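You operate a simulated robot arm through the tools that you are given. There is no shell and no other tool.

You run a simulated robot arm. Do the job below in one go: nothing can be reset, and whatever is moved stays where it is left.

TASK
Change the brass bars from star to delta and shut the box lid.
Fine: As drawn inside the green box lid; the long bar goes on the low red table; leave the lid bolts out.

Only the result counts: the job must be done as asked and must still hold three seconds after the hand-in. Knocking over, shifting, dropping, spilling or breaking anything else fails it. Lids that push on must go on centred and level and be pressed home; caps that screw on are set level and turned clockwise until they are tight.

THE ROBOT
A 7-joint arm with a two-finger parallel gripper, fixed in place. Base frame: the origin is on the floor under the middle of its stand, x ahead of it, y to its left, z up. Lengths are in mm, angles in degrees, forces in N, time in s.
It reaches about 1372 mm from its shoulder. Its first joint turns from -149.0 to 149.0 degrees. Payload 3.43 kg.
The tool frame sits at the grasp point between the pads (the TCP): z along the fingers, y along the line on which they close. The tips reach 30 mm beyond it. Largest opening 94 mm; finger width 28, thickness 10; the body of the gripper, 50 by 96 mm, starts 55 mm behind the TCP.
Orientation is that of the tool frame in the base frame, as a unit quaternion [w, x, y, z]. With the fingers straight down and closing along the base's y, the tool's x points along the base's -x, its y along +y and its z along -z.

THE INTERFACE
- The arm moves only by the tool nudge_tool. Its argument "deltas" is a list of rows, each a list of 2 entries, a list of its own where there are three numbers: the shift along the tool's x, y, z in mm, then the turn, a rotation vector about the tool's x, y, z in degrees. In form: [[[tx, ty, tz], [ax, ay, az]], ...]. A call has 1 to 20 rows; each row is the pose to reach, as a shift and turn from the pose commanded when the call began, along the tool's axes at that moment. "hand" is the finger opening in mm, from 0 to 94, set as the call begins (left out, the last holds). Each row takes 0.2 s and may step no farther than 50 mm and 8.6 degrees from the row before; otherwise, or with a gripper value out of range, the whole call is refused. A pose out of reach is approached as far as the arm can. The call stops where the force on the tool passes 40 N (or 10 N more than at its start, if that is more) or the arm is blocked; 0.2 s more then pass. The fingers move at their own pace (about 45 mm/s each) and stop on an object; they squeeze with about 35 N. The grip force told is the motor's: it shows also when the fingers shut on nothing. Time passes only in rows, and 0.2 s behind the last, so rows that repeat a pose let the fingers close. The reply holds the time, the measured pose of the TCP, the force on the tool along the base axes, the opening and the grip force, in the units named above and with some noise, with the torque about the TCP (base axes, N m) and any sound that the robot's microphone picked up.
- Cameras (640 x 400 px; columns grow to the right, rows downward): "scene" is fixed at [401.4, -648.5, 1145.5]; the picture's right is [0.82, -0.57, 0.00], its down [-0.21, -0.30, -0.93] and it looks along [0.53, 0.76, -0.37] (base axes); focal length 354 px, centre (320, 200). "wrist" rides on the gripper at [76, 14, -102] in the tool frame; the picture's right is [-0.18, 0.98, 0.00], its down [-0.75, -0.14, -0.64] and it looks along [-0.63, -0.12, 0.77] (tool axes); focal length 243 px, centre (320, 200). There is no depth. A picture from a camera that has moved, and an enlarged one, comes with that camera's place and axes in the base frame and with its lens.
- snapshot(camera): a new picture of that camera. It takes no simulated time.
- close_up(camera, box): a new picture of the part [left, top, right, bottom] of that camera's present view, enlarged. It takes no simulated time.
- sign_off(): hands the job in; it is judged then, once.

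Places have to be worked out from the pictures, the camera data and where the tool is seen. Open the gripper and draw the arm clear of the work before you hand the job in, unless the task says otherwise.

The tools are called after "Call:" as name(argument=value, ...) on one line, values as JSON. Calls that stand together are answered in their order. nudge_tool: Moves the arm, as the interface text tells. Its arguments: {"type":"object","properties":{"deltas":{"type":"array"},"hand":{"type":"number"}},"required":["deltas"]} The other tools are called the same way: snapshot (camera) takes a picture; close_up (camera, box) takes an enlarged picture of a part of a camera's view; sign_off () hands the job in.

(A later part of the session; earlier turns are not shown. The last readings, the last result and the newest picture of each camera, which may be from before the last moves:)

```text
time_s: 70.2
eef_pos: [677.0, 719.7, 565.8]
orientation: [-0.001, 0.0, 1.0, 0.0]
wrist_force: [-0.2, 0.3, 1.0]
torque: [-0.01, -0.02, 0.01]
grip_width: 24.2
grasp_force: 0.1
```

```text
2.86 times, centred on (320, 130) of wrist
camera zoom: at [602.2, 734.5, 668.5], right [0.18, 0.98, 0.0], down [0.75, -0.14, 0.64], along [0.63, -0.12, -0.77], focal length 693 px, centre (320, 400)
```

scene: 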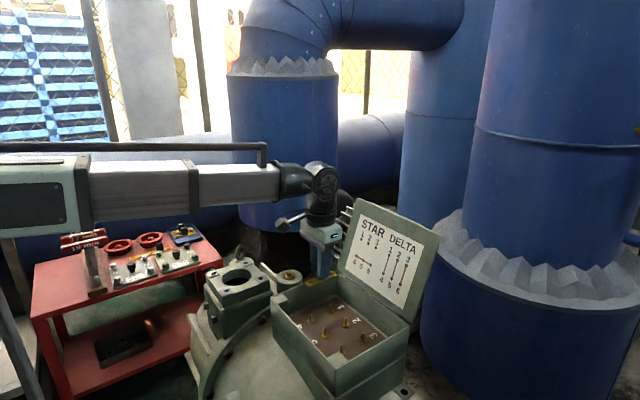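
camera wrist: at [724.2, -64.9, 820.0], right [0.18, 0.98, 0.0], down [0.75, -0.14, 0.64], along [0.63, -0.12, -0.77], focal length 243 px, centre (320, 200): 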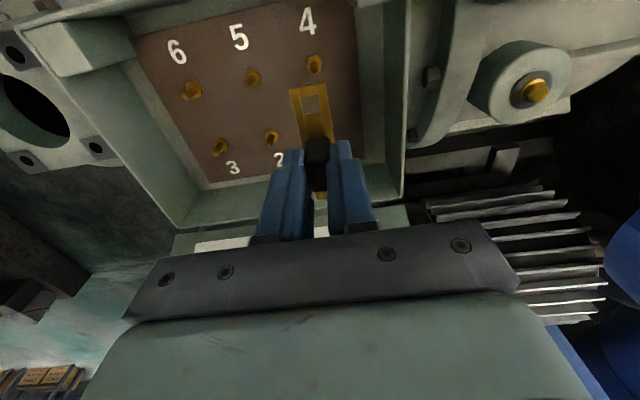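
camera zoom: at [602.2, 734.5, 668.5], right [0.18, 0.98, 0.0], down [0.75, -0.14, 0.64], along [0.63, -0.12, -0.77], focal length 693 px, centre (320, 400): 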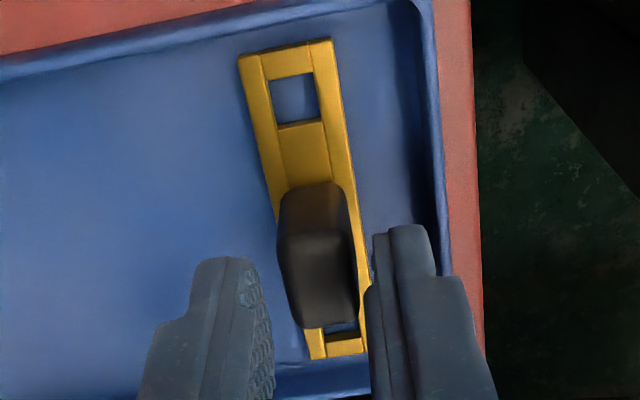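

Handle sits between the fingers with 2–3 mm each side, and the right finger is just inside the tray wall. I descend slowly.

Call:
nudge_tool(deltas=[[[0, 0, 4], [0, 0, 0]], [[0, 0, 8], [0, 0, 0]], [[0, 0, 12], [0, 0, 0]], [[0, 0, 16], [0, 0, 0]], [[0, 0, 16], [0, 0, 0]]])

Call:
close_up(camera="scene", box=[150, 210, 220, 260])

Call:
close_up(camera="wrist", box=[220, 60, 420, 200])

```text
time_s: 71.4
eef_pos: [678.6, 718.9, 550.0]
orientation: [0.001, 0.0, 1.0, 0.0]
wrist_force: [0.0, -0.2, -0.4]
torque: [-0.03, 0.03, 0.03]
grip_width: 23.9
grasp_force: 0.0
```

```text
8.00 times, centred on (185, 235) of scene
camera zoom: at [401.4, -648.5, 1145.5], right [0.82, -0.57, 0.0], down [-0.21, -0.3, -0.93], along [0.53, 0.76, -0.37], focal length 2834 px, centre (1400, -80)
```

zoom: 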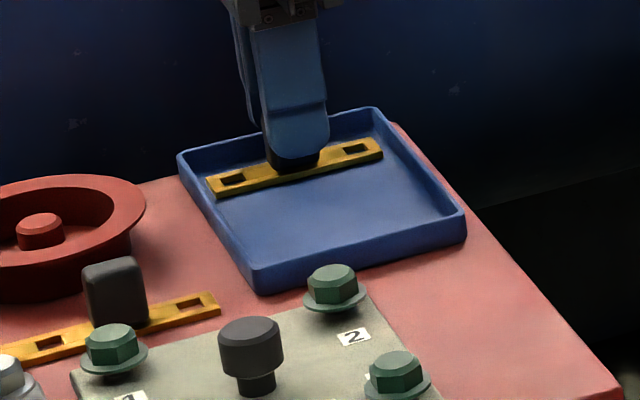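

```text
2.86 times, centred on (320, 130) of wrist
camera zoom: at [602.6, 735.0, 652.9], right [0.18, 0.98, 0.0], down [0.75, -0.14, 0.64], along [0.63, -0.12, -0.77], focal length 693 px, centre (320, 400)
```

zoom: 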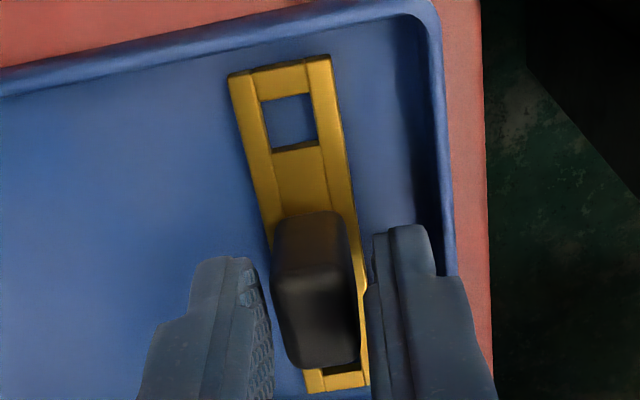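

No contact with the tray. Closing and lifting the third bar.

Call:
nudge_tool(deltas=[[[0, 0, 0], [0, 0, 0]], [[0, 0, 0], [0, 0, 0]], [[0, 0, 0], [0, 0, 0]], [[0, 0, 0], [0, 0, 0]]], hand=0)

Call:
nudge_tool(deltas=[[[0, 0, -5], [0, 0, 0]], [[0, 0, -15], [0, 0, 0]], [[0, 0, -35], [0, 0, 0]], [[0, 0, -70], [0, 0, 0]], [[0, 0, -110], [0, 0, 0]], [[0, 0, -110], [0, 0, 0]]])

Call:
close_up(camera="wrist", box=[220, 60, 420, 200])

Call:
close_up(camera="scene", box=[130, 180, 220, 260])

```text
time_s: 72.4
eef_pos: [678.4, 719.0, 550.4]
orientation: [0.0, 0.0, 1.0, 0.0]
wrist_force: [0.6, 1.1, 0.1]
torque: [-0.03, -0.02, 0.02]
grip_width: 14.9
grasp_force: 34.7
```

```text
time_s: 73.8
eef_pos: [676.4, 719.3, 660.2]
orientation: [0.001, 0.0, 1.0, -0.001]
wrist_force: [-0.1, -0.1, -0.5]
torque: [0.0, 0.0, 0.04]
grip_width: 15.2
grasp_force: 34.6
```

```text
2.86 times, centred on (320, 130) of wrist
camera zoom: at [601.6, 735.2, 763.6], right [0.18, 0.98, 0.0], down [0.75, -0.14, 0.64], along [0.63, -0.12, -0.77], focal length 693 px, centre (320, 400)
```

zoom: 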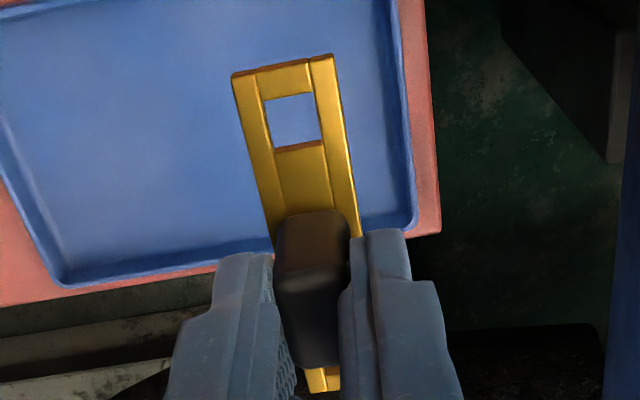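

```text
5.00 times, centred on (175, 220) of scene
camera zoom: at [401.4, -648.5, 1145.5], right [0.82, -0.57, 0.0], down [-0.21, -0.3, -0.93], along [0.53, 0.76, -0.37], focal length 1771 px, centre (1045, 100)
```

zoom: 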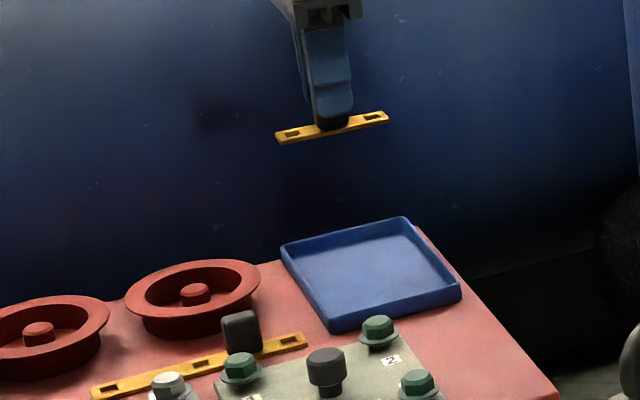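

Third bar held level. Carrying it across to above studs 3 and 6.

Call:
nudge_tool(deltas=[[[0, 0, -45], [0, 0, 0]], [[10, -10, -90], [0, 0, 0]], [[25, -30, -130], [0, 0, 0]], [[40, -70, -145], [0, 0, 0]], [[50, -117, -145], [0, 0, 0]], [[55, -165, -145], [0, 0, 0]], [[55, -214, -145], [0, 0, 0]], [[55, -263, -145], [0, 0, 0]], [[55, -312, -145], [0, 0, 0]], [[55, -361, -145], [0, 0, 0]], [[55, -410, -145], [0, 0, 0]], [[55, -459, -145], [0, 0, 0]], [[52, -508, -145], [0, 0, 0]], [[45, -556, -145], [0, 0, 0]], [[32, -603, -145], [0, 0, 0]], [[15, -649, -145], [0, 0, 0]], [[-6, -693, -145], [0, 0, 0]], [[-32, -734, -145], [0, 0, 0]], [[-60, -774, -145], [0, 0, 0]], [[-85, -815, -145], [0, 0, 0]]])

Call:
nudge_tool(deltas=[[[-15, -45, 0], [0, 0, 0]], [[-28, -85, 15], [0, 0, 0]], [[-38, -104, 45], [0, 0, 0]], [[-38, -104, 80], [0, 0, 0]], [[-38, -104, 103], [0, 0, 0]], [[-38, -104, 103], [0, 0, 0]]])

Call:
close_up(camera="wrist", box=[250, 40, 370, 130])

Call:
close_up(camera="scene", box=[290, 270, 390, 345])

```text
time_s: 78.0
eef_pos: [761.7, -95.6, 803.2]
orientation: [0.0, 0.001, 1.0, 0.0]
wrist_force: [-0.5, -0.4, -0.2]
torque: [-0.03, 0.0, 0.0]
grip_width: 15.1
grasp_force: 34.7
```

```text
time_s: 79.4
eef_pos: [802.0, -200.4, 701.2]
orientation: [0.0, 0.0, 1.0, 0.001]
wrist_force: [0.1, -1.0, -1.4]
torque: [-0.02, 0.04, 0.0]
grip_width: 15.0
grasp_force: 34.9
```

```text
4.44 times, centred on (310, 85) of wrist
camera zoom: at [725.9, -184.9, 804.0], right [0.18, 0.98, 0.0], down [0.75, -0.14, 0.64], along [0.63, -0.12, -0.77], focal length 1078 px, centre (364, 711)
```

zoom: 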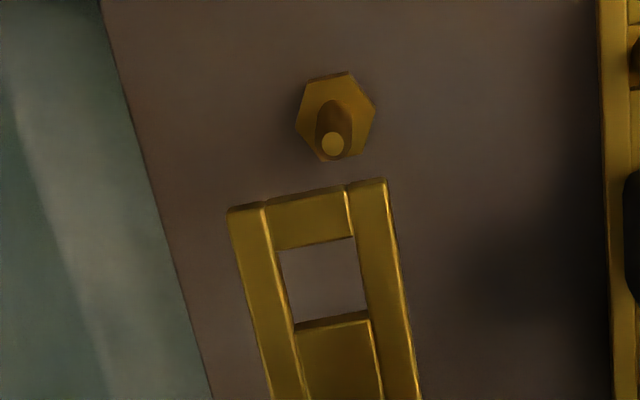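

```text
5.33 times, centred on (340, 308) of scene
camera zoom: at [401.4, -648.5, 1145.5], right [0.82, -0.57, 0.0], down [-0.21, -0.3, -0.93], along [0.53, 0.76, -0.37], focal length 1889 px, centre (213, -373)
```

zoom: 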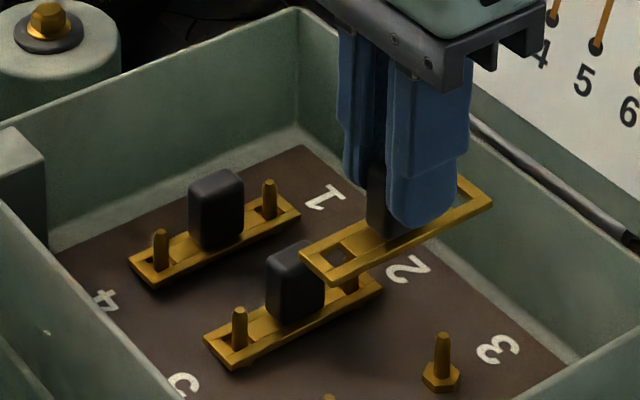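

Stud 6 reads (770.3, -198.7), the hole (772.9, -198.9): I shift x by -2.5 and lower to just above the tips.

Call:
nudge_tool(deltas=[[[2.5, 0.2, 20], [0, 0, 0]], [[2.5, 0.2, 40], [0, 0, 0]], [[2.5, 0.2, 55], [0, 0, 0]], [[2.5, 0.2, 55], [0, 0, 0]]])

Call:
close_up(camera="wrist", box=[270, 60, 370, 140])

Call:
close_up(camera="scene", box=[320, 300, 400, 360])

```text
time_s: 80.4
eef_pos: [799.2, -199.2, 645.7]
orientation: [-0.001, 0.0, 1.0, -0.001]
wrist_force: [0.2, -0.4, -0.9]
torque: [0.0, -0.04, 0.0]
grip_width: 14.8
grasp_force: 34.6
```

```text
5.00 times, centred on (320, 100) of wrist
camera zoom: at [722.8, -184.1, 748.7], right [0.18, 0.98, 0.0], down [0.75, -0.14, 0.64], along [0.63, -0.12, -0.77], focal length 1213 px, centre (320, 700)
```

zoom: 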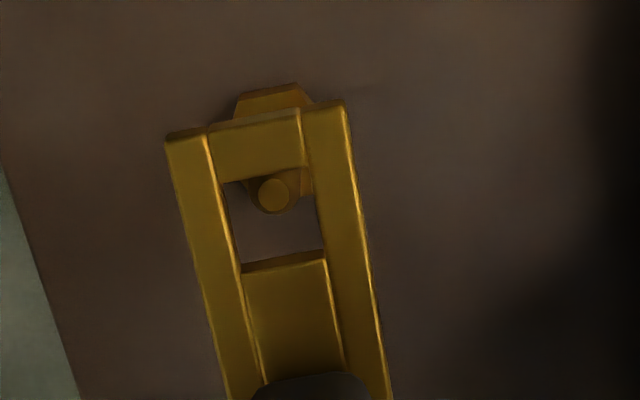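

```text
6.67 times, centred on (360, 330) of scene
camera zoom: at [401.4, -648.5, 1145.5], right [0.82, -0.57, 0.0], down [-0.21, -0.3, -0.93], along [0.53, 0.76, -0.37], focal length 2361 px, centre (53, -667)
```

zoom: 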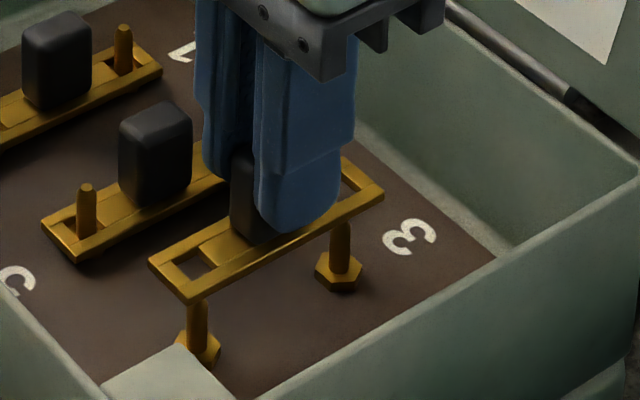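

Aligned within ~0.3 mm. Lowering onto studs 3 and 6.

Call:
nudge_tool(deltas=[[[0, -0.2, 5], [0, 0, 0]], [[0, -0.2, 10], [0, 0, 0]], [[0, -0.2, 15], [0, 0, 0]], [[0, -0.2, 20], [0, 0, 0]], [[0, -0.2, 25], [0, 0, 0]], [[0, -0.2, 28], [0, 0, 0]], [[0, -0.2, 28], [0, 0, 0]]])

Call:
close_up(camera="wrist", box=[270, 60, 370, 140])

Call:
close_up(camera="scene", box=[320, 300, 400, 360])

```text
time_s: 82.0
eef_pos: [799.0, -199.4, 618.5]
orientation: [-0.001, 0.0, 1.0, 0.0]
wrist_force: [0.7, 0.4, -0.7]
torque: [-0.01, 0.0, -0.01]
grip_width: 15.1
grasp_force: 35.3
```

```text
5.00 times, centred on (320, 100) of wrist
camera zoom: at [722.8, -184.1, 721.0], right [0.18, 0.98, 0.0], down [0.75, -0.14, 0.64], along [0.63, -0.12, -0.77], focal length 1213 px, centre (320, 700)
```

zoom: 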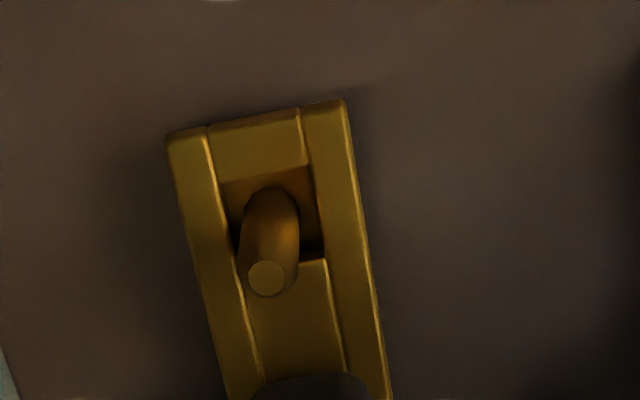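

```text
6.67 times, centred on (360, 330) of scene
camera zoom: at [401.4, -648.5, 1145.5], right [0.82, -0.57, 0.0], down [-0.21, -0.3, -0.93], along [0.53, 0.76, -0.37], focal length 2361 px, centre (53, -667)
```

zoom: 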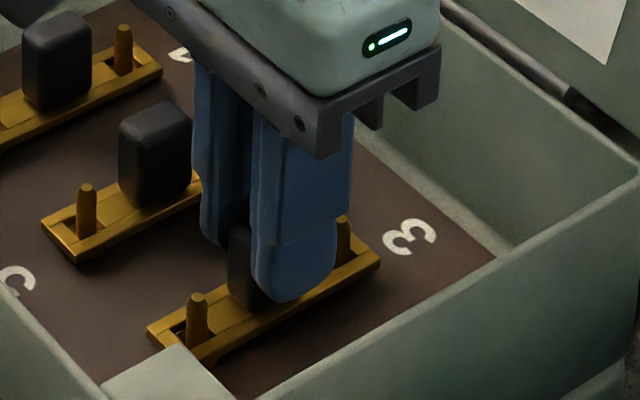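

Through both holes. Now the final few millimetres to seat.

Call:
nudge_tool(deltas=[[[0, 0, 2], [0, 0, 0]], [[0, 0, 3.5], [0, 0, 0]], [[0, 0, 5], [0, 0, 0]], [[0, 0, 6], [0, 0, 0]], [[0, 0, 6], [0, 0, 0]]])

```text
time_s: 83.2
eef_pos: [797.8, -198.4, 612.7]
orientation: [0.001, 0.001, 1.0, 0.0]
wrist_force: [2.3, 2.2, 29.0]
torque: [0.06, -0.13, 0.0]
grip_width: 15.1
grasp_force: 35.0
```

Seated with 29 N contact. I ease off, release and check.

Call:
nudge_tool(deltas=[[[0, 0, -1.5], [0, 0, 0]], [[0, 0, -2.5], [0, 0, 0]], [[0, 0, -2.5], [0, 0, 0]]])

Call:
nudge_tool(deltas=[[[0, 0, 0], [0, 0, 0]], [[0, 0, 0], [0, 0, 0]], [[0, 0, 0], [0, 0, 0]]], hand=30)

Call:
nudge_tool(deltas=[[[0, 0, -10], [0, 0, 0]], [[0, 0, -40], [0, 0, 0]], [[0, 0, -85], [0, 0, 0]], [[0, 0, -130], [0, 0, 0]], [[25, 0, -170], [0, 0, 0]], [[70, 0, -190], [0, 0, 0]], [[115, 0, -200], [0, 0, 0]], [[160, 0, -200], [0, 0, 0]], [[160, 0, -200], [0, 0, 0]]])

Call:
snapshot(camera="wrist")

Call:
close_up(camera="wrist", box=[220, 120, 440, 250])

Call:
close_up(camera="scene", box=[280, 270, 400, 370])

```text
time_s: 84.0
eef_pos: [798.8, -199.9, 615.0]
orientation: [0.0, 0.0, 1.0, 0.001]
wrist_force: [0.5, 0.1, -1.0]
torque: [0.03, -0.02, -0.04]
grip_width: 14.7
grasp_force: 35.0
```

```text
time_s: 84.8
eef_pos: [798.2, -199.5, 615.5]
orientation: [0.0, 0.0, 1.0, 0.0]
wrist_force: [-0.6, 0.9, 0.0]
torque: [0.02, -0.04, 0.01]
grip_width: 30.0
grasp_force: 0.0
```

```text
time_s: 86.8
eef_pos: [638.7, -200.9, 815.3]
orientation: [0.0, 0.0, 1.0, 0.0]
wrist_force: [0.3, 0.2, -0.8]
torque: [0.0, 0.0, 0.04]
grip_width: 29.7
grasp_force: 0.0
```

```text
taken
camera wrist: at [562.8, -185.0, 918.2], right [0.18, 0.98, 0.0], down [0.75, -0.14, 0.64], along [0.63, -0.12, -0.77], focal length 243 px, centre (320, 200)
```

wrist: 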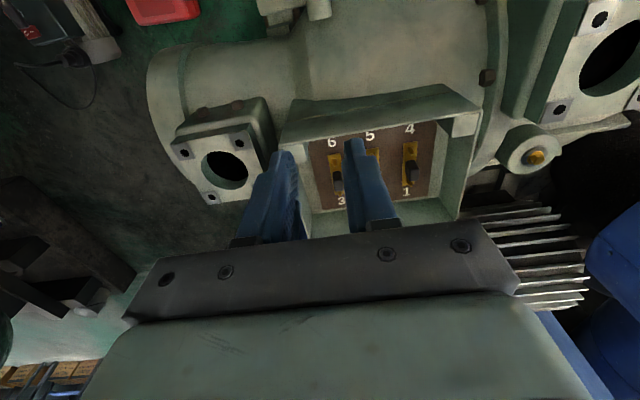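

```text
2.91 times, centred on (330, 185) of wrist
camera zoom: at [562.8, -185.0, 918.2], right [0.18, 0.98, 0.0], down [0.75, -0.14, 0.64], along [0.63, -0.12, -0.77], focal length 706 px, centre (291, 244)
```

zoom: 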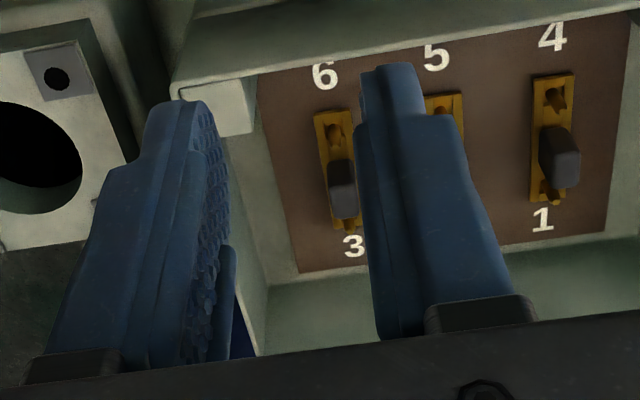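

```text
4.00 times, centred on (340, 320) of scene
camera zoom: at [401.4, -648.5, 1145.5], right [0.82, -0.57, 0.0], down [-0.21, -0.3, -0.93], along [0.53, 0.76, -0.37], focal length 1417 px, centre (240, -280)
```

zoom: 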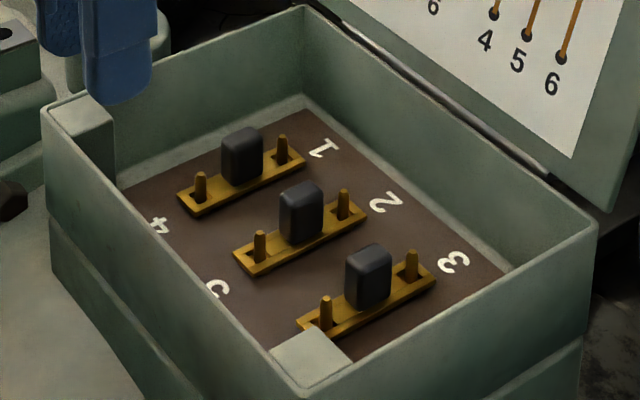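

All three short bars are seated as in the DELTA drawing. Next is the lid: from the pictures its free edge is near x≈978, z≈806 and the hinge near x≈910, z≈612. I raise the arm and turn the gripper 90° to look at the lid edge and behind it.

Call:
nudge_tool(deltas=[[[0, 0, -45], [0, 0, 0]], [[0, 0, -90], [0, 0, 0]], [[0, 10, -130], [0, 0, 0]], [[-20, 20, -155], [0, 0, 8.2]], [[-45, 30, -160], [0, 0, 16.4]], [[-72, 40, -165], [0, 0, 24.6]], [[-100, 50, -170], [0, 0, 32.8]], [[-128, 60, -175], [0, 0, 41]], [[-156, 70, -175], [0, 0, 49.2]], [[-184, 80, -175], [0, 0, 57.4]], [[-210, 90, -175], [0, 0, 65.6]], [[-235, 100, -175], [0, 0, 73.8]], [[-258, 110, -175], [0, 0, 82]], [[-280, 120, -175], [0, 0, 90]], [[-290, 140, -175], [0, 0, 90]], [[-290, 140, -175], [0, 0, 90]]])

Call:
snapshot(camera="wrist")

Call:
snapshot(camera="scene")

```text
time_s: 90.2
eef_pos: [927.9, -59.5, 990.7]
orientation: [0.001, 0.708, 0.707, -0.001]
wrist_force: [0.8, 0.0, 0.2]
torque: [-0.03, -0.04, 0.02]
grip_width: 30.2
grasp_force: 0.0
```

```text
taken
camera wrist: at [943.3, 17.4, 1093.2], right [0.98, -0.19, 0.0], down [-0.14, -0.75, 0.64], along [-0.12, -0.63, -0.77], focal length 243 px, centre (320, 200)
```

wrist: 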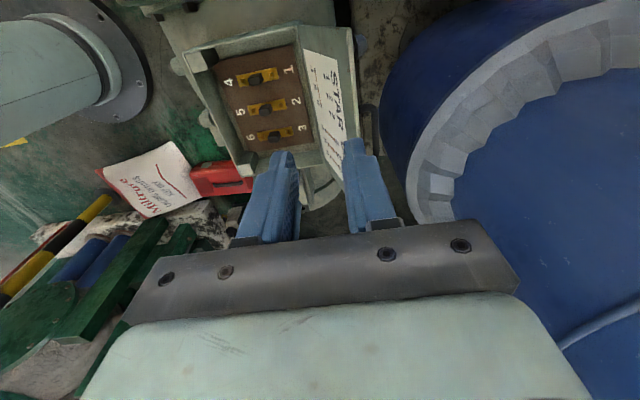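

```text
taken
```

scene: 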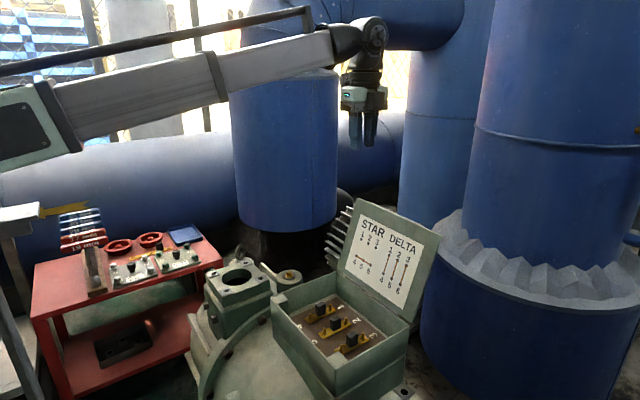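

Call:
close_up(camera="wrist", box=[180, 10, 440, 190])

Call:
close_up(camera="scene", box=[320, 185, 450, 320])

```text
2.22 times, centred on (310, 100) of wrist
camera zoom: at [943.3, 17.4, 1093.2], right [0.98, -0.19, 0.0], down [-0.14, -0.75, 0.64], along [-0.12, -0.63, -0.77], focal length 539 px, centre (342, 422)
```

zoom: 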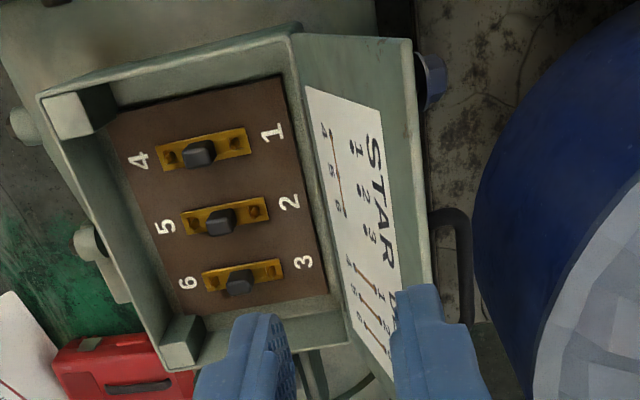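

```text
2.96 times, centred on (385, 252) of scene
camera zoom: at [401.4, -648.5, 1145.5], right [0.82, -0.57, 0.0], down [-0.21, -0.3, -0.93], along [0.53, 0.76, -0.37], focal length 1049 px, centre (127, 44)
```

zoom: 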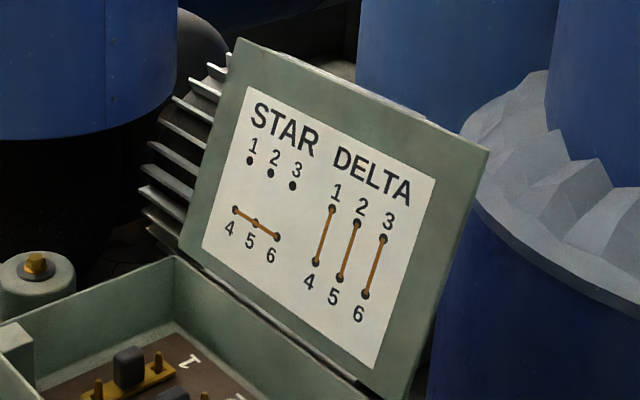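

There appears to be a black handle on the lid's outer face. I shift the camera over to the far (+x) side of the lid to see its back and the room behind it.

Call:
nudge_tool(deltas=[[[10, 40, 0], [0, 0, 0]], [[20, 80, 0], [0, 0, 0]], [[30, 115, 0], [0, 0, 0]], [[30, 115, 0], [0, 0, 0]]])

Call:
snapshot(camera="wrist")

Call:
close_up(camera="wrist", box=[160, 0, 400, 180])

Call:
snapshot(camera="scene")

```text
time_s: 91.2
eef_pos: [1043.3, -30.3, 990.4]
orientation: [0.0, 0.707, 0.707, -0.001]
wrist_force: [0.3, -0.3, 0.1]
torque: [0.01, -0.01, -0.03]
grip_width: 30.0
grasp_force: 0.0
```

```text
taken
camera wrist: at [1058.0, 47.7, 1093.4], right [0.98, -0.18, 0.0], down [-0.14, -0.75, 0.64], along [-0.12, -0.63, -0.77], focal length 243 px, centre (320, 200)
```

wrist: 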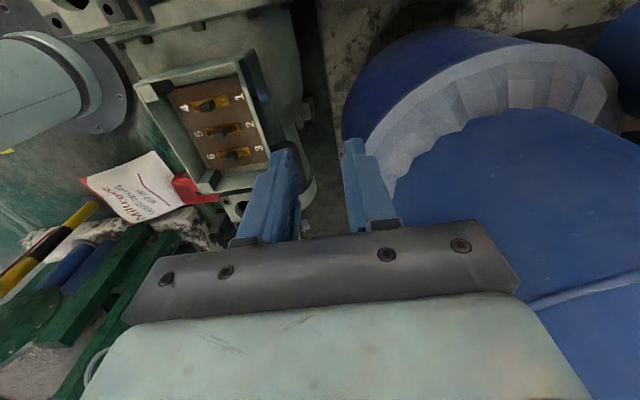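

```text
2.22 times, centred on (280, 90) of wrist
camera zoom: at [1058.0, 47.7, 1093.4], right [0.98, -0.18, 0.0], down [-0.14, -0.75, 0.64], along [-0.12, -0.63, -0.77], focal length 539 px, centre (409, 444)
```

zoom: 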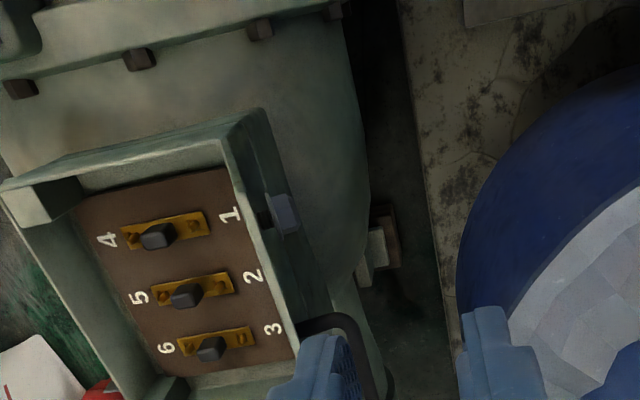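

```text
taken
```

scene: 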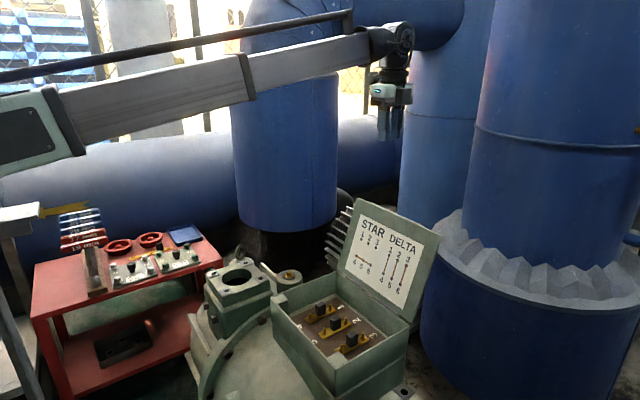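

From here the camera lies almost exactly in the lid's plane (lid leans back about 18° past vertical). I move further out to see the lid's back face.

Call:
nudge_tool(deltas=[[[10, 35, 0], [0, 0, 0]], [[20, 70, 0], [0, 0, 0]], [[30, 100, 0], [0, 0, 0]], [[30, 100, 0], [0, 0, 0]]])

Call:
snapshot(camera="wrist")

Call:
close_up(camera="wrist", box=[140, 20, 320, 170])

```text
time_s: 92.2
eef_pos: [1144.4, 0.8, 990.2]
orientation: [0.0, 0.708, 0.706, 0.001]
wrist_force: [-0.3, -1.0, 0.5]
torque: [-0.04, 0.01, 0.0]
grip_width: 29.9
grasp_force: 0.0
```

```text
taken
camera wrist: at [1158.0, 77.8, 1093.0], right [0.98, -0.18, 0.0], down [-0.14, -0.75, 0.64], along [-0.12, -0.63, -0.77], focal length 243 px, centre (320, 200)
```

wrist: 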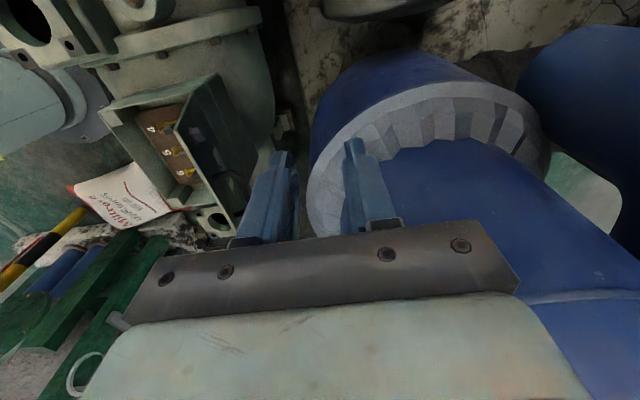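

```text
2.67 times, centred on (230, 95) of wrist
camera zoom: at [1158.0, 77.8, 1093.0], right [0.98, -0.18, 0.0], down [-0.14, -0.75, 0.64], along [-0.12, -0.63, -0.77], focal length 647 px, centre (560, 480)
```

zoom: 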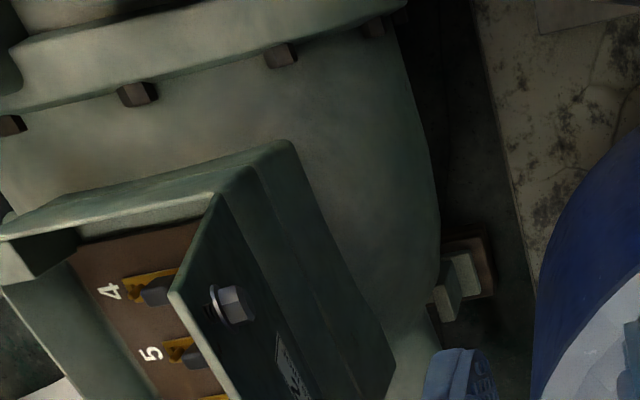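

The lid's back carries a corner bolt and a black U-handle near its middle (around (995, -108…-185, 770)). That handle would let me close the lid under control; I move in for a closer look at it.

Call:
nudge_tool(deltas=[[[-25, -20, 15], [0, 0, 0]], [[-50, -40, 30], [0, 0, 0]], [[-75, -60, 50], [0, 0, 0]], [[-95, -75, 70], [0, 0, 0]], [[-111, -84, 90], [0, 0, 0]], [[-111, -84, 90], [0, 0, 0]]])

Call:
snapshot(camera="wrist")

Call:
close_up(camera="wrist", box=[160, 60, 320, 200])

Call:
snapshot(camera="scene")

```text
time_s: 93.6
eef_pos: [1060.0, -111.1, 900.4]
orientation: [0.0, 0.707, 0.707, -0.001]
wrist_force: [0.2, -0.1, 0.6]
torque: [0.0, -0.02, 0.01]
grip_width: 30.3
grasp_force: 0.1
```

```text
taken
camera wrist: at [1073.7, -33.7, 1002.7], right [0.98, -0.18, 0.0], down [-0.14, -0.75, 0.64], along [-0.12, -0.63, -0.77], focal length 243 px, centre (320, 200)
```

wrist: 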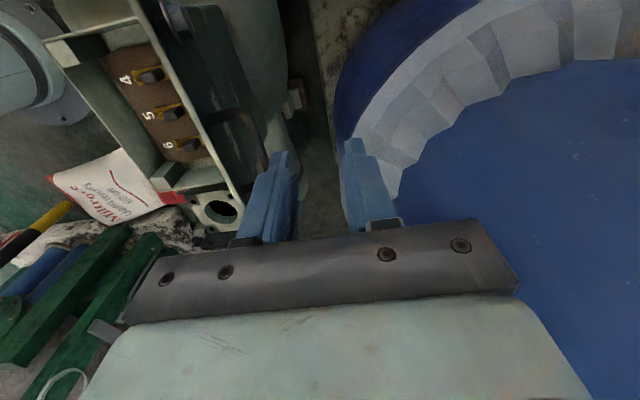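

```text
2.86 times, centred on (240, 130) of wrist
camera zoom: at [1073.7, -33.7, 1002.7], right [0.98, -0.18, 0.0], down [-0.14, -0.75, 0.64], along [-0.12, -0.63, -0.77], focal length 693 px, centre (549, 400)
```

zoom: 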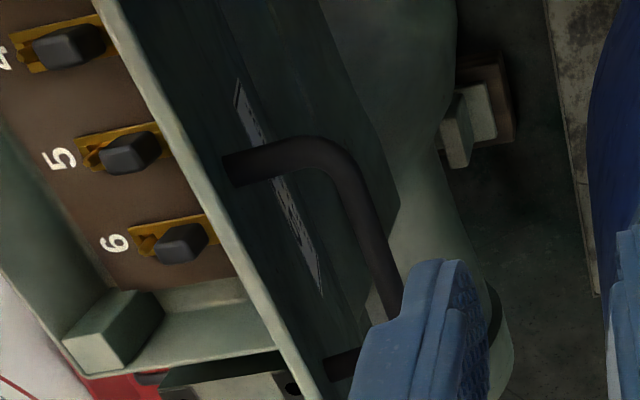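

```text
taken
```

scene: 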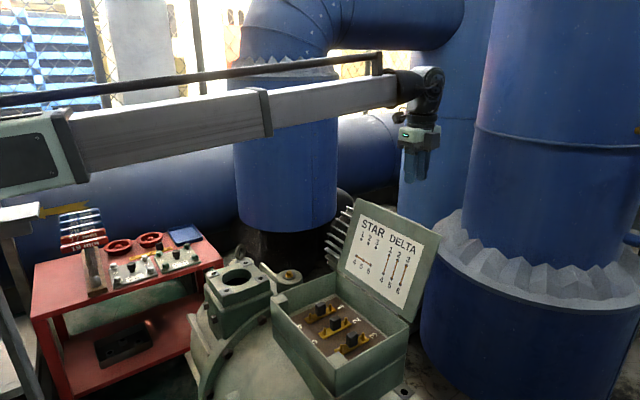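

It is a tubular U-handle: bar at about x≈994, z≈772, y from -106 to -190. I will grip its bar with the gripper tilted 15° to match the lid's lean. First I move to a pre-approach 75 mm above it along the tilted axis.

Call:
nudge_tool(deltas=[[[-8, -8, 0], [4, 0, 0]], [[-16, -18, 10], [8, 0, 0]], [[-25, -30, 20], [12, 0, 0]], [[-35, -43, 30], [15, 0, 0]], [[-35, -43, 41], [15, 0, 0]], [[-35, -43, 41], [15, 0, 0]]], hand=28)

Call:
snapshot(camera="wrist")

Call:
close_up(camera="wrist", box=[200, 60, 400, 220])

Call:
close_up(camera="scene", box=[320, 60, 480, 320])

```text
time_s: 95.0
eef_pos: [1016.7, -146.7, 859.6]
orientation: [-0.093, 0.7, 0.702, -0.092]
wrist_force: [0.1, 0.6, -0.8]
torque: [0.01, 0.01, -0.02]
grip_width: 27.8
grasp_force: 0.0
```

```text
taken
camera wrist: at [1057.7, -68.0, 954.4], right [0.95, -0.18, -0.25], down [0.03, -0.75, 0.66], along [-0.31, -0.63, -0.71], focal length 243 px, centre (320, 200)
```

wrist: 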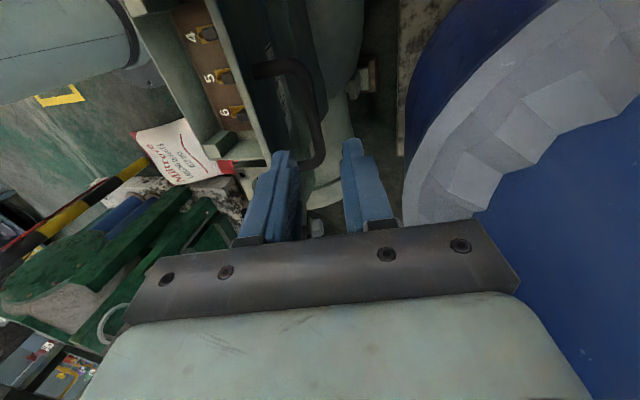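

```text
2.50 times, centred on (300, 140) of wrist
camera zoom: at [1057.7, -68.0, 954.4], right [0.95, -0.18, -0.25], down [0.03, -0.75, 0.66], along [-0.31, -0.63, -0.71], focal length 606 px, centre (370, 350)
```

zoom: 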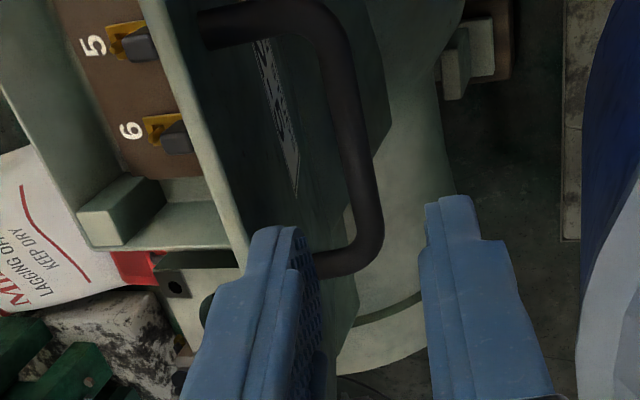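

```text
1.54 times, centred on (400, 190) of scene
camera zoom: at [401.4, -648.5, 1145.5], right [0.82, -0.57, 0.0], down [-0.21, -0.3, -0.93], along [0.53, 0.76, -0.37], focal length 545 px, centre (197, 215)
```

zoom: 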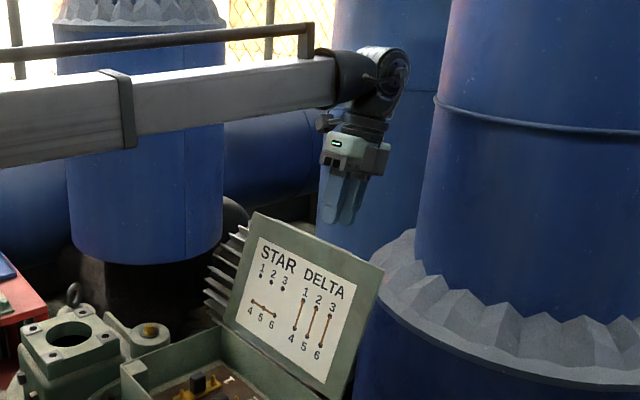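

The bar re-measures at x≈993, z≈776, spanning y≈-109 to -170 (middle -139). I centre on it and advance along the tilted axis part way, then re-check.

Call:
nudge_tool(deltas=[[[7.7, -1.3, 0], [0, 0, 0]], [[7.7, -1.3, 20], [0, 0, 0]], [[7.7, -1.3, 40], [0, 0, 0]], [[7.7, -1.3, 40], [0, 0, 0]]])

Call:
close_up(camera="wrist", box=[200, 60, 400, 220])

Call:
close_up(camera="scene", box=[340, 120, 460, 260])

```text
time_s: 96.0
eef_pos: [1005.1, -137.5, 820.6]
orientation: [-0.092, 0.701, 0.701, -0.092]
wrist_force: [-0.3, -0.2, -0.9]
torque: [0.02, 0.0, 0.0]
grip_width: 28.0
grasp_force: 0.1
```

```text
2.50 times, centred on (300, 140) of wrist
camera zoom: at [1045.8, -60.8, 916.3], right [0.95, -0.18, -0.25], down [0.03, -0.75, 0.66], along [-0.31, -0.63, -0.71], focal length 606 px, centre (370, 350)
```

zoom: 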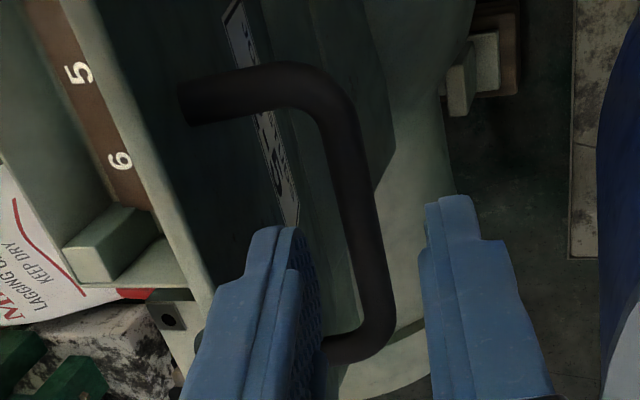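

```text
2.86 times, centred on (400, 190) of scene
camera zoom: at [401.4, -648.5, 1145.5], right [0.82, -0.57, 0.0], down [-0.21, -0.3, -0.93], along [0.53, 0.76, -0.37], focal length 1012 px, centre (91, 229)
```

zoom: 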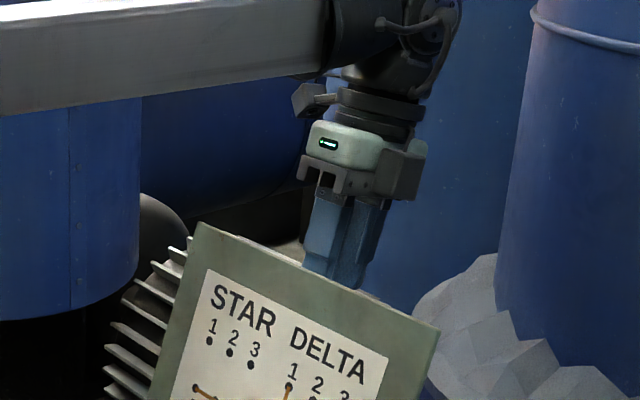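

The bar sits centred between the fingers. I advance the remaining 32 mm.

Call:
nudge_tool(deltas=[[[0, -1, 8], [0, 0, 0]], [[0, -1, 16], [0, 0, 0]], [[0, -1, 24], [0, 0, 0]], [[0, -1, 32], [0, 0, 0]], [[0, -1, 32], [0, 0, 0]]])

Call:
close_up(camera="wrist", box=[200, 60, 400, 220])

Call:
close_up(camera="scene", box=[340, 120, 460, 260])

```text
time_s: 97.2
eef_pos: [995.3, -137.7, 790.7]
orientation: [-0.092, 0.701, 0.701, -0.093]
wrist_force: [0.0, -0.2, 0.4]
torque: [-0.03, 0.0, 0.01]
grip_width: 27.9
grasp_force: 0.1
```

```text
2.50 times, centred on (300, 140) of wrist
camera zoom: at [1036.2, -60.7, 885.8], right [0.95, -0.18, -0.25], down [0.03, -0.75, 0.66], along [-0.31, -0.63, -0.71], focal length 606 px, centre (370, 350)
```

zoom: 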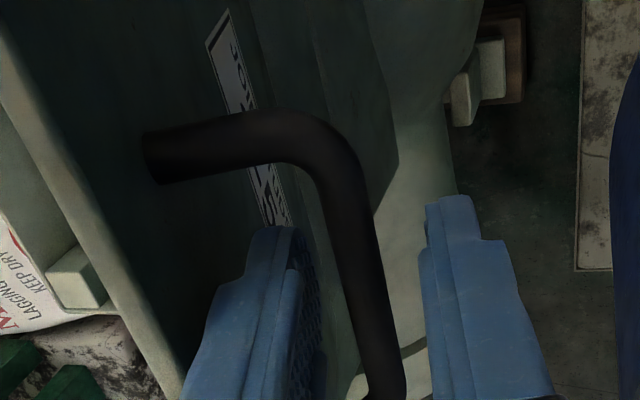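

```text
2.86 times, centred on (400, 190) of scene
camera zoom: at [401.4, -648.5, 1145.5], right [0.82, -0.57, 0.0], down [-0.21, -0.3, -0.93], along [0.53, 0.76, -0.37], focal length 1012 px, centre (91, 229)
```

zoom: 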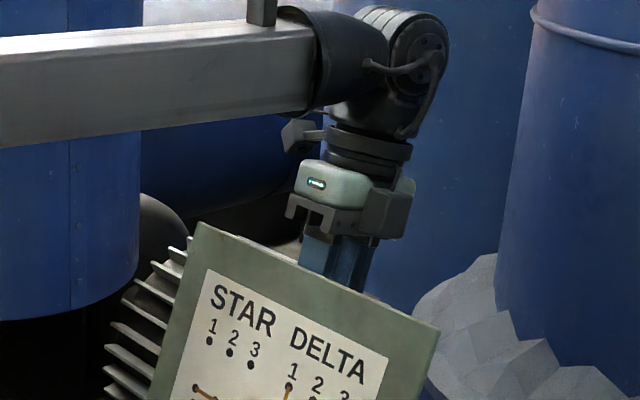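

Bar is centred between the pads. Closing on the handle bar.

Call:
nudge_tool(deltas=[[[0, 0, 0], [0, 0, 0]], [[0, 0, 0], [0, 0, 0]], [[0, 0, 0], [0, 0, 0]], [[0, 0, 0], [0, 0, 0]]], hand=0)

Call:
close_up(camera="wrist", box=[200, 60, 400, 220])

```text
time_s: 98.2
eef_pos: [994.0, -137.6, 790.8]
orientation: [-0.094, 0.701, 0.7, -0.093]
wrist_force: [-22.7, -1.7, -0.4]
torque: [0.28, 0.24, 1.26]
grip_width: 9.7
grasp_force: 43.4
```

```text
2.50 times, centred on (300, 140) of wrist
camera zoom: at [1034.6, -60.6, 886.3], right [0.95, -0.18, -0.26], down [0.03, -0.75, 0.66], along [-0.31, -0.63, -0.71], focal length 606 px, centre (370, 350)
```

zoom: 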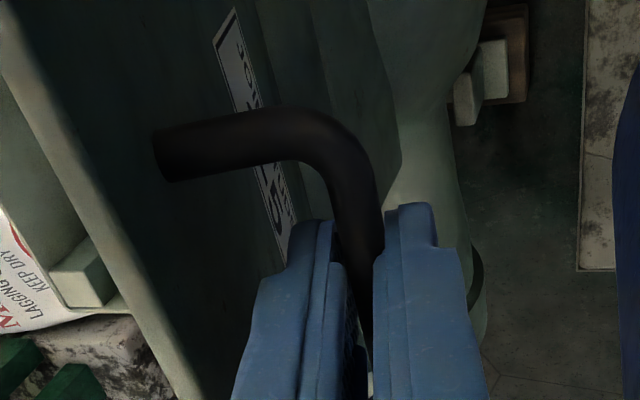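

The bar is held (9.7 mm). To let it turn freely I will only cage it: open to 15 mm, and then draw the lid up along its arc to vertical, gradually straightening the gripper.

Call:
nudge_tool(deltas=[[[0, 0, 0], [0, 0, 0]], [[0, 0, 0], [0, 0, 0]], [[0, 0, 0], [0, 0, 0]]], hand=15)

Call:
nudge_tool(deltas=[[[0, -7, -1.5], [-1.2, 0, 0]], [[0, -14.4, -2.9], [-2.5, 0, 0]], [[0, -22, -4], [-3.7, 0, 0]], [[0, -29.3, -4.7], [-5, 0, 0]], [[0, -29.3, -4.7], [-5, 0, 0]]])

Call:
close_up(camera="wrist", box=[200, 60, 400, 220])

Call:
snapshot(camera="scene")

```text
time_s: 99.0
eef_pos: [996.0, -137.8, 790.4]
orientation: [-0.091, 0.702, 0.701, -0.091]
wrist_force: [-0.1, 0.4, -0.1]
torque: [0.0, -0.01, 0.03]
grip_width: 15.3
grasp_force: 0.1
```

```text
time_s: 100.2
eef_pos: [967.8, -138.2, 804.0]
orientation: [-0.062, 0.705, 0.704, -0.062]
wrist_force: [0.4, 0.4, -0.5]
torque: [0.02, 0.0, 0.02]
grip_width: 15.6
grasp_force: 0.3
```

```text
2.50 times, centred on (300, 140) of wrist
camera zoom: at [1000.8, -60.8, 901.2], right [0.97, -0.18, -0.17], down [-0.03, -0.75, 0.66], along [-0.25, -0.63, -0.73], focal length 606 px, centre (370, 350)
```

zoom: 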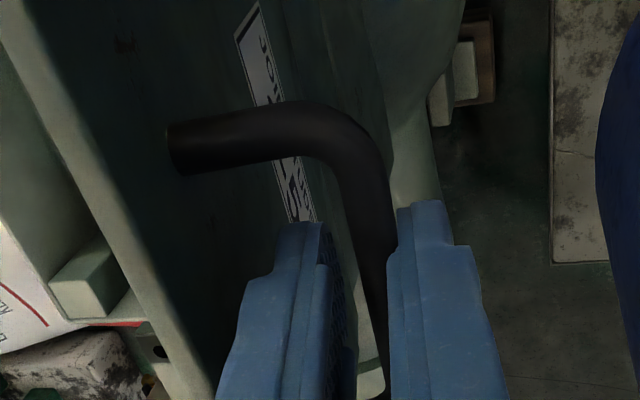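

```text
taken
```

scene: 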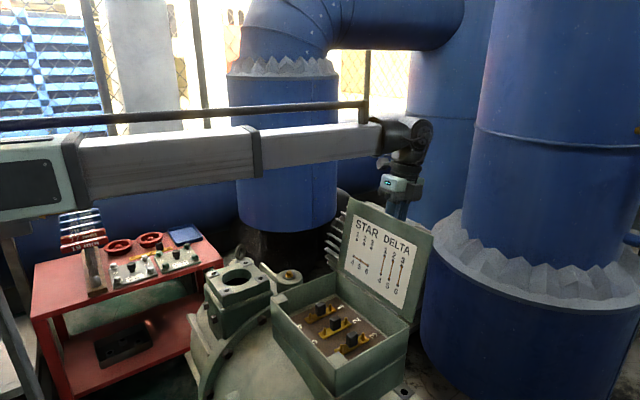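

The lid follows with almost no force. I continue past vertical slowly, watching the force.

Call:
nudge_tool(deltas=[[[0, -8.2, -1.1], [-1.2, 0, 0]], [[0, -16.4, -2.1], [-2.5, 0, 0]], [[0, -24.7, -2.4], [-3.7, 0, 0]], [[0, -33, -2.6], [-5, 0, 0]], [[0, -41.2, -2.3], [-6.2, 0, 0]], [[0, -49.5, -1.9], [-7.5, 0, 0]], [[0, -57.7, -0.9], [-8.7, 0, 0]], [[0, -65.9, 0.3], [-10, 0, 0]], [[0, -65.9, 0.3], [-10, 0, 0]]])

Call:
close_up(camera="wrist", box=[200, 60, 400, 220])

Call:
snapshot(camera="scene")

```text
time_s: 102.2
eef_pos: [903.0, -137.9, 812.6]
orientation: [0.0, 0.707, 0.707, 0.0]
wrist_force: [-2.0, -1.0, 0.0]
torque: [-0.01, 0.02, 0.01]
grip_width: 15.7
grasp_force: 0.5
```

```text
2.50 times, centred on (300, 140) of wrist
camera zoom: at [918.0, -60.5, 916.7], right [0.98, -0.18, 0.0], down [-0.14, -0.75, 0.64], along [-0.12, -0.63, -0.77], focal length 606 px, centre (370, 350)
```

zoom: 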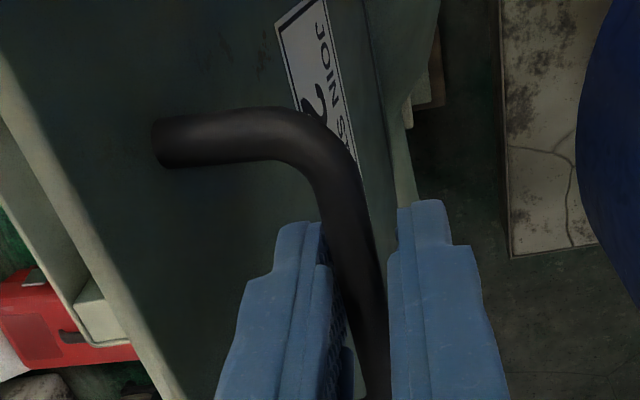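

```text
taken
```

scene: 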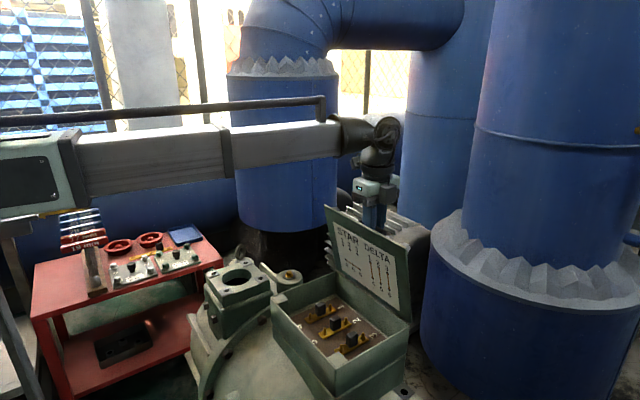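

The lid is past vertical and now leaning lightly (2 N) on the front finger. I continue lowering it along the arc with the gripper vertical.

Call:
nudge_tool(deltas=[[[0, -8, 0.2], [0, 0, 0]], [[0, -15.9, 0.7], [0, 0, 0]], [[0, -23.8, 1.5], [0, 0, 0]], [[0, -31.7, 2.8], [0, 0, 0]], [[0, -39.5, 4.3], [0, 0, 0]], [[0, -47.3, 6.2], [0, 0, 0]], [[0, -55, 8.5], [0, 0, 0]], [[0, -62.5, 11], [0, 0, 0]], [[0, -70, 14], [0, 0, 0]], [[0, -77.3, 17.1], [0, 0, 0]], [[0, -84.5, 20.7], [0, 0, 0]], [[0, -91.4, 24.5], [0, 0, 0]], [[0, -91.4, 24.5], [0, 0, 0]]])

Call:
close_up(camera="wrist", box=[200, 60, 400, 220])

Call:
snapshot(camera="scene")

```text
time_s: 105.0
eef_pos: [812.1, -136.8, 787.7]
orientation: [0.0, 0.708, 0.706, 0.0]
wrist_force: [-2.7, 0.0, -0.5]
torque: [-0.04, 0.06, 0.03]
grip_width: 16.4
grasp_force: 1.3
```

```text
2.50 times, centred on (300, 140) of wrist
camera zoom: at [826.5, -60.0, 891.7], right [0.98, -0.18, 0.0], down [-0.14, -0.75, 0.64], along [-0.12, -0.63, -0.77], focal length 606 px, centre (370, 350)
```

zoom: 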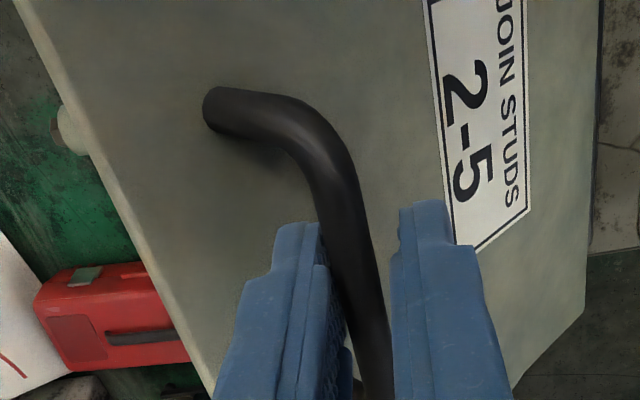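

```text
taken
```

scene: 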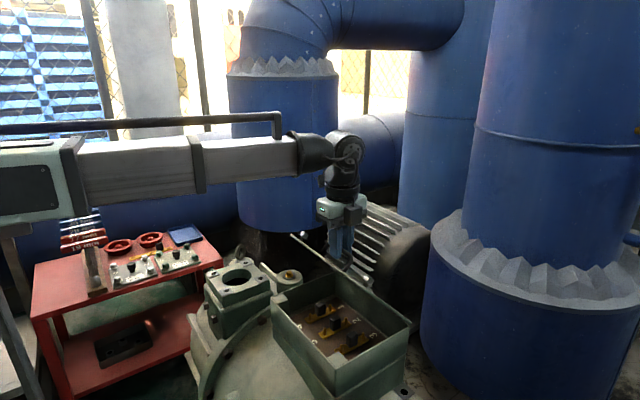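

A label on the lid's outside reads something like "JOIN STUDS 2-5". I zoom in to read it while the lid is held here.

Call:
close_up(camera="wrist", box=[300, 0, 460, 170])

Call:
close_up(camera="scene", box=[260, 200, 430, 340])

```text
2.35 times, centred on (380, 85) of wrist
camera zoom: at [826.5, -60.0, 891.7], right [0.98, -0.18, 0.0], down [-0.14, -0.75, 0.64], along [-0.12, -0.63, -0.77], focal length 571 px, centre (179, 471)
```

zoom: 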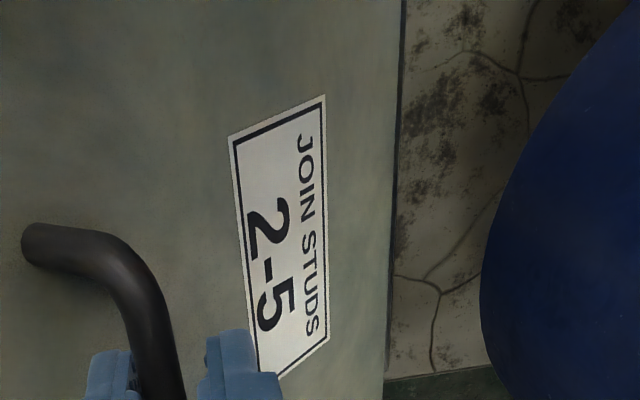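

```text
2.86 times, centred on (345, 270) of scene
camera zoom: at [401.4, -648.5, 1145.5], right [0.82, -0.57, 0.0], down [-0.21, -0.3, -0.93], along [0.53, 0.76, -0.37], focal length 1012 px, centre (249, 0)
```

zoom: 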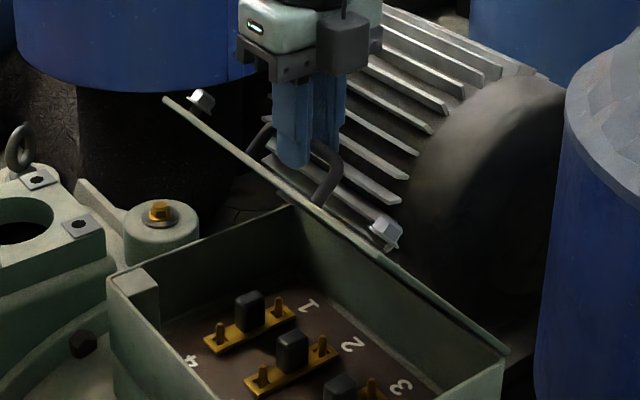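

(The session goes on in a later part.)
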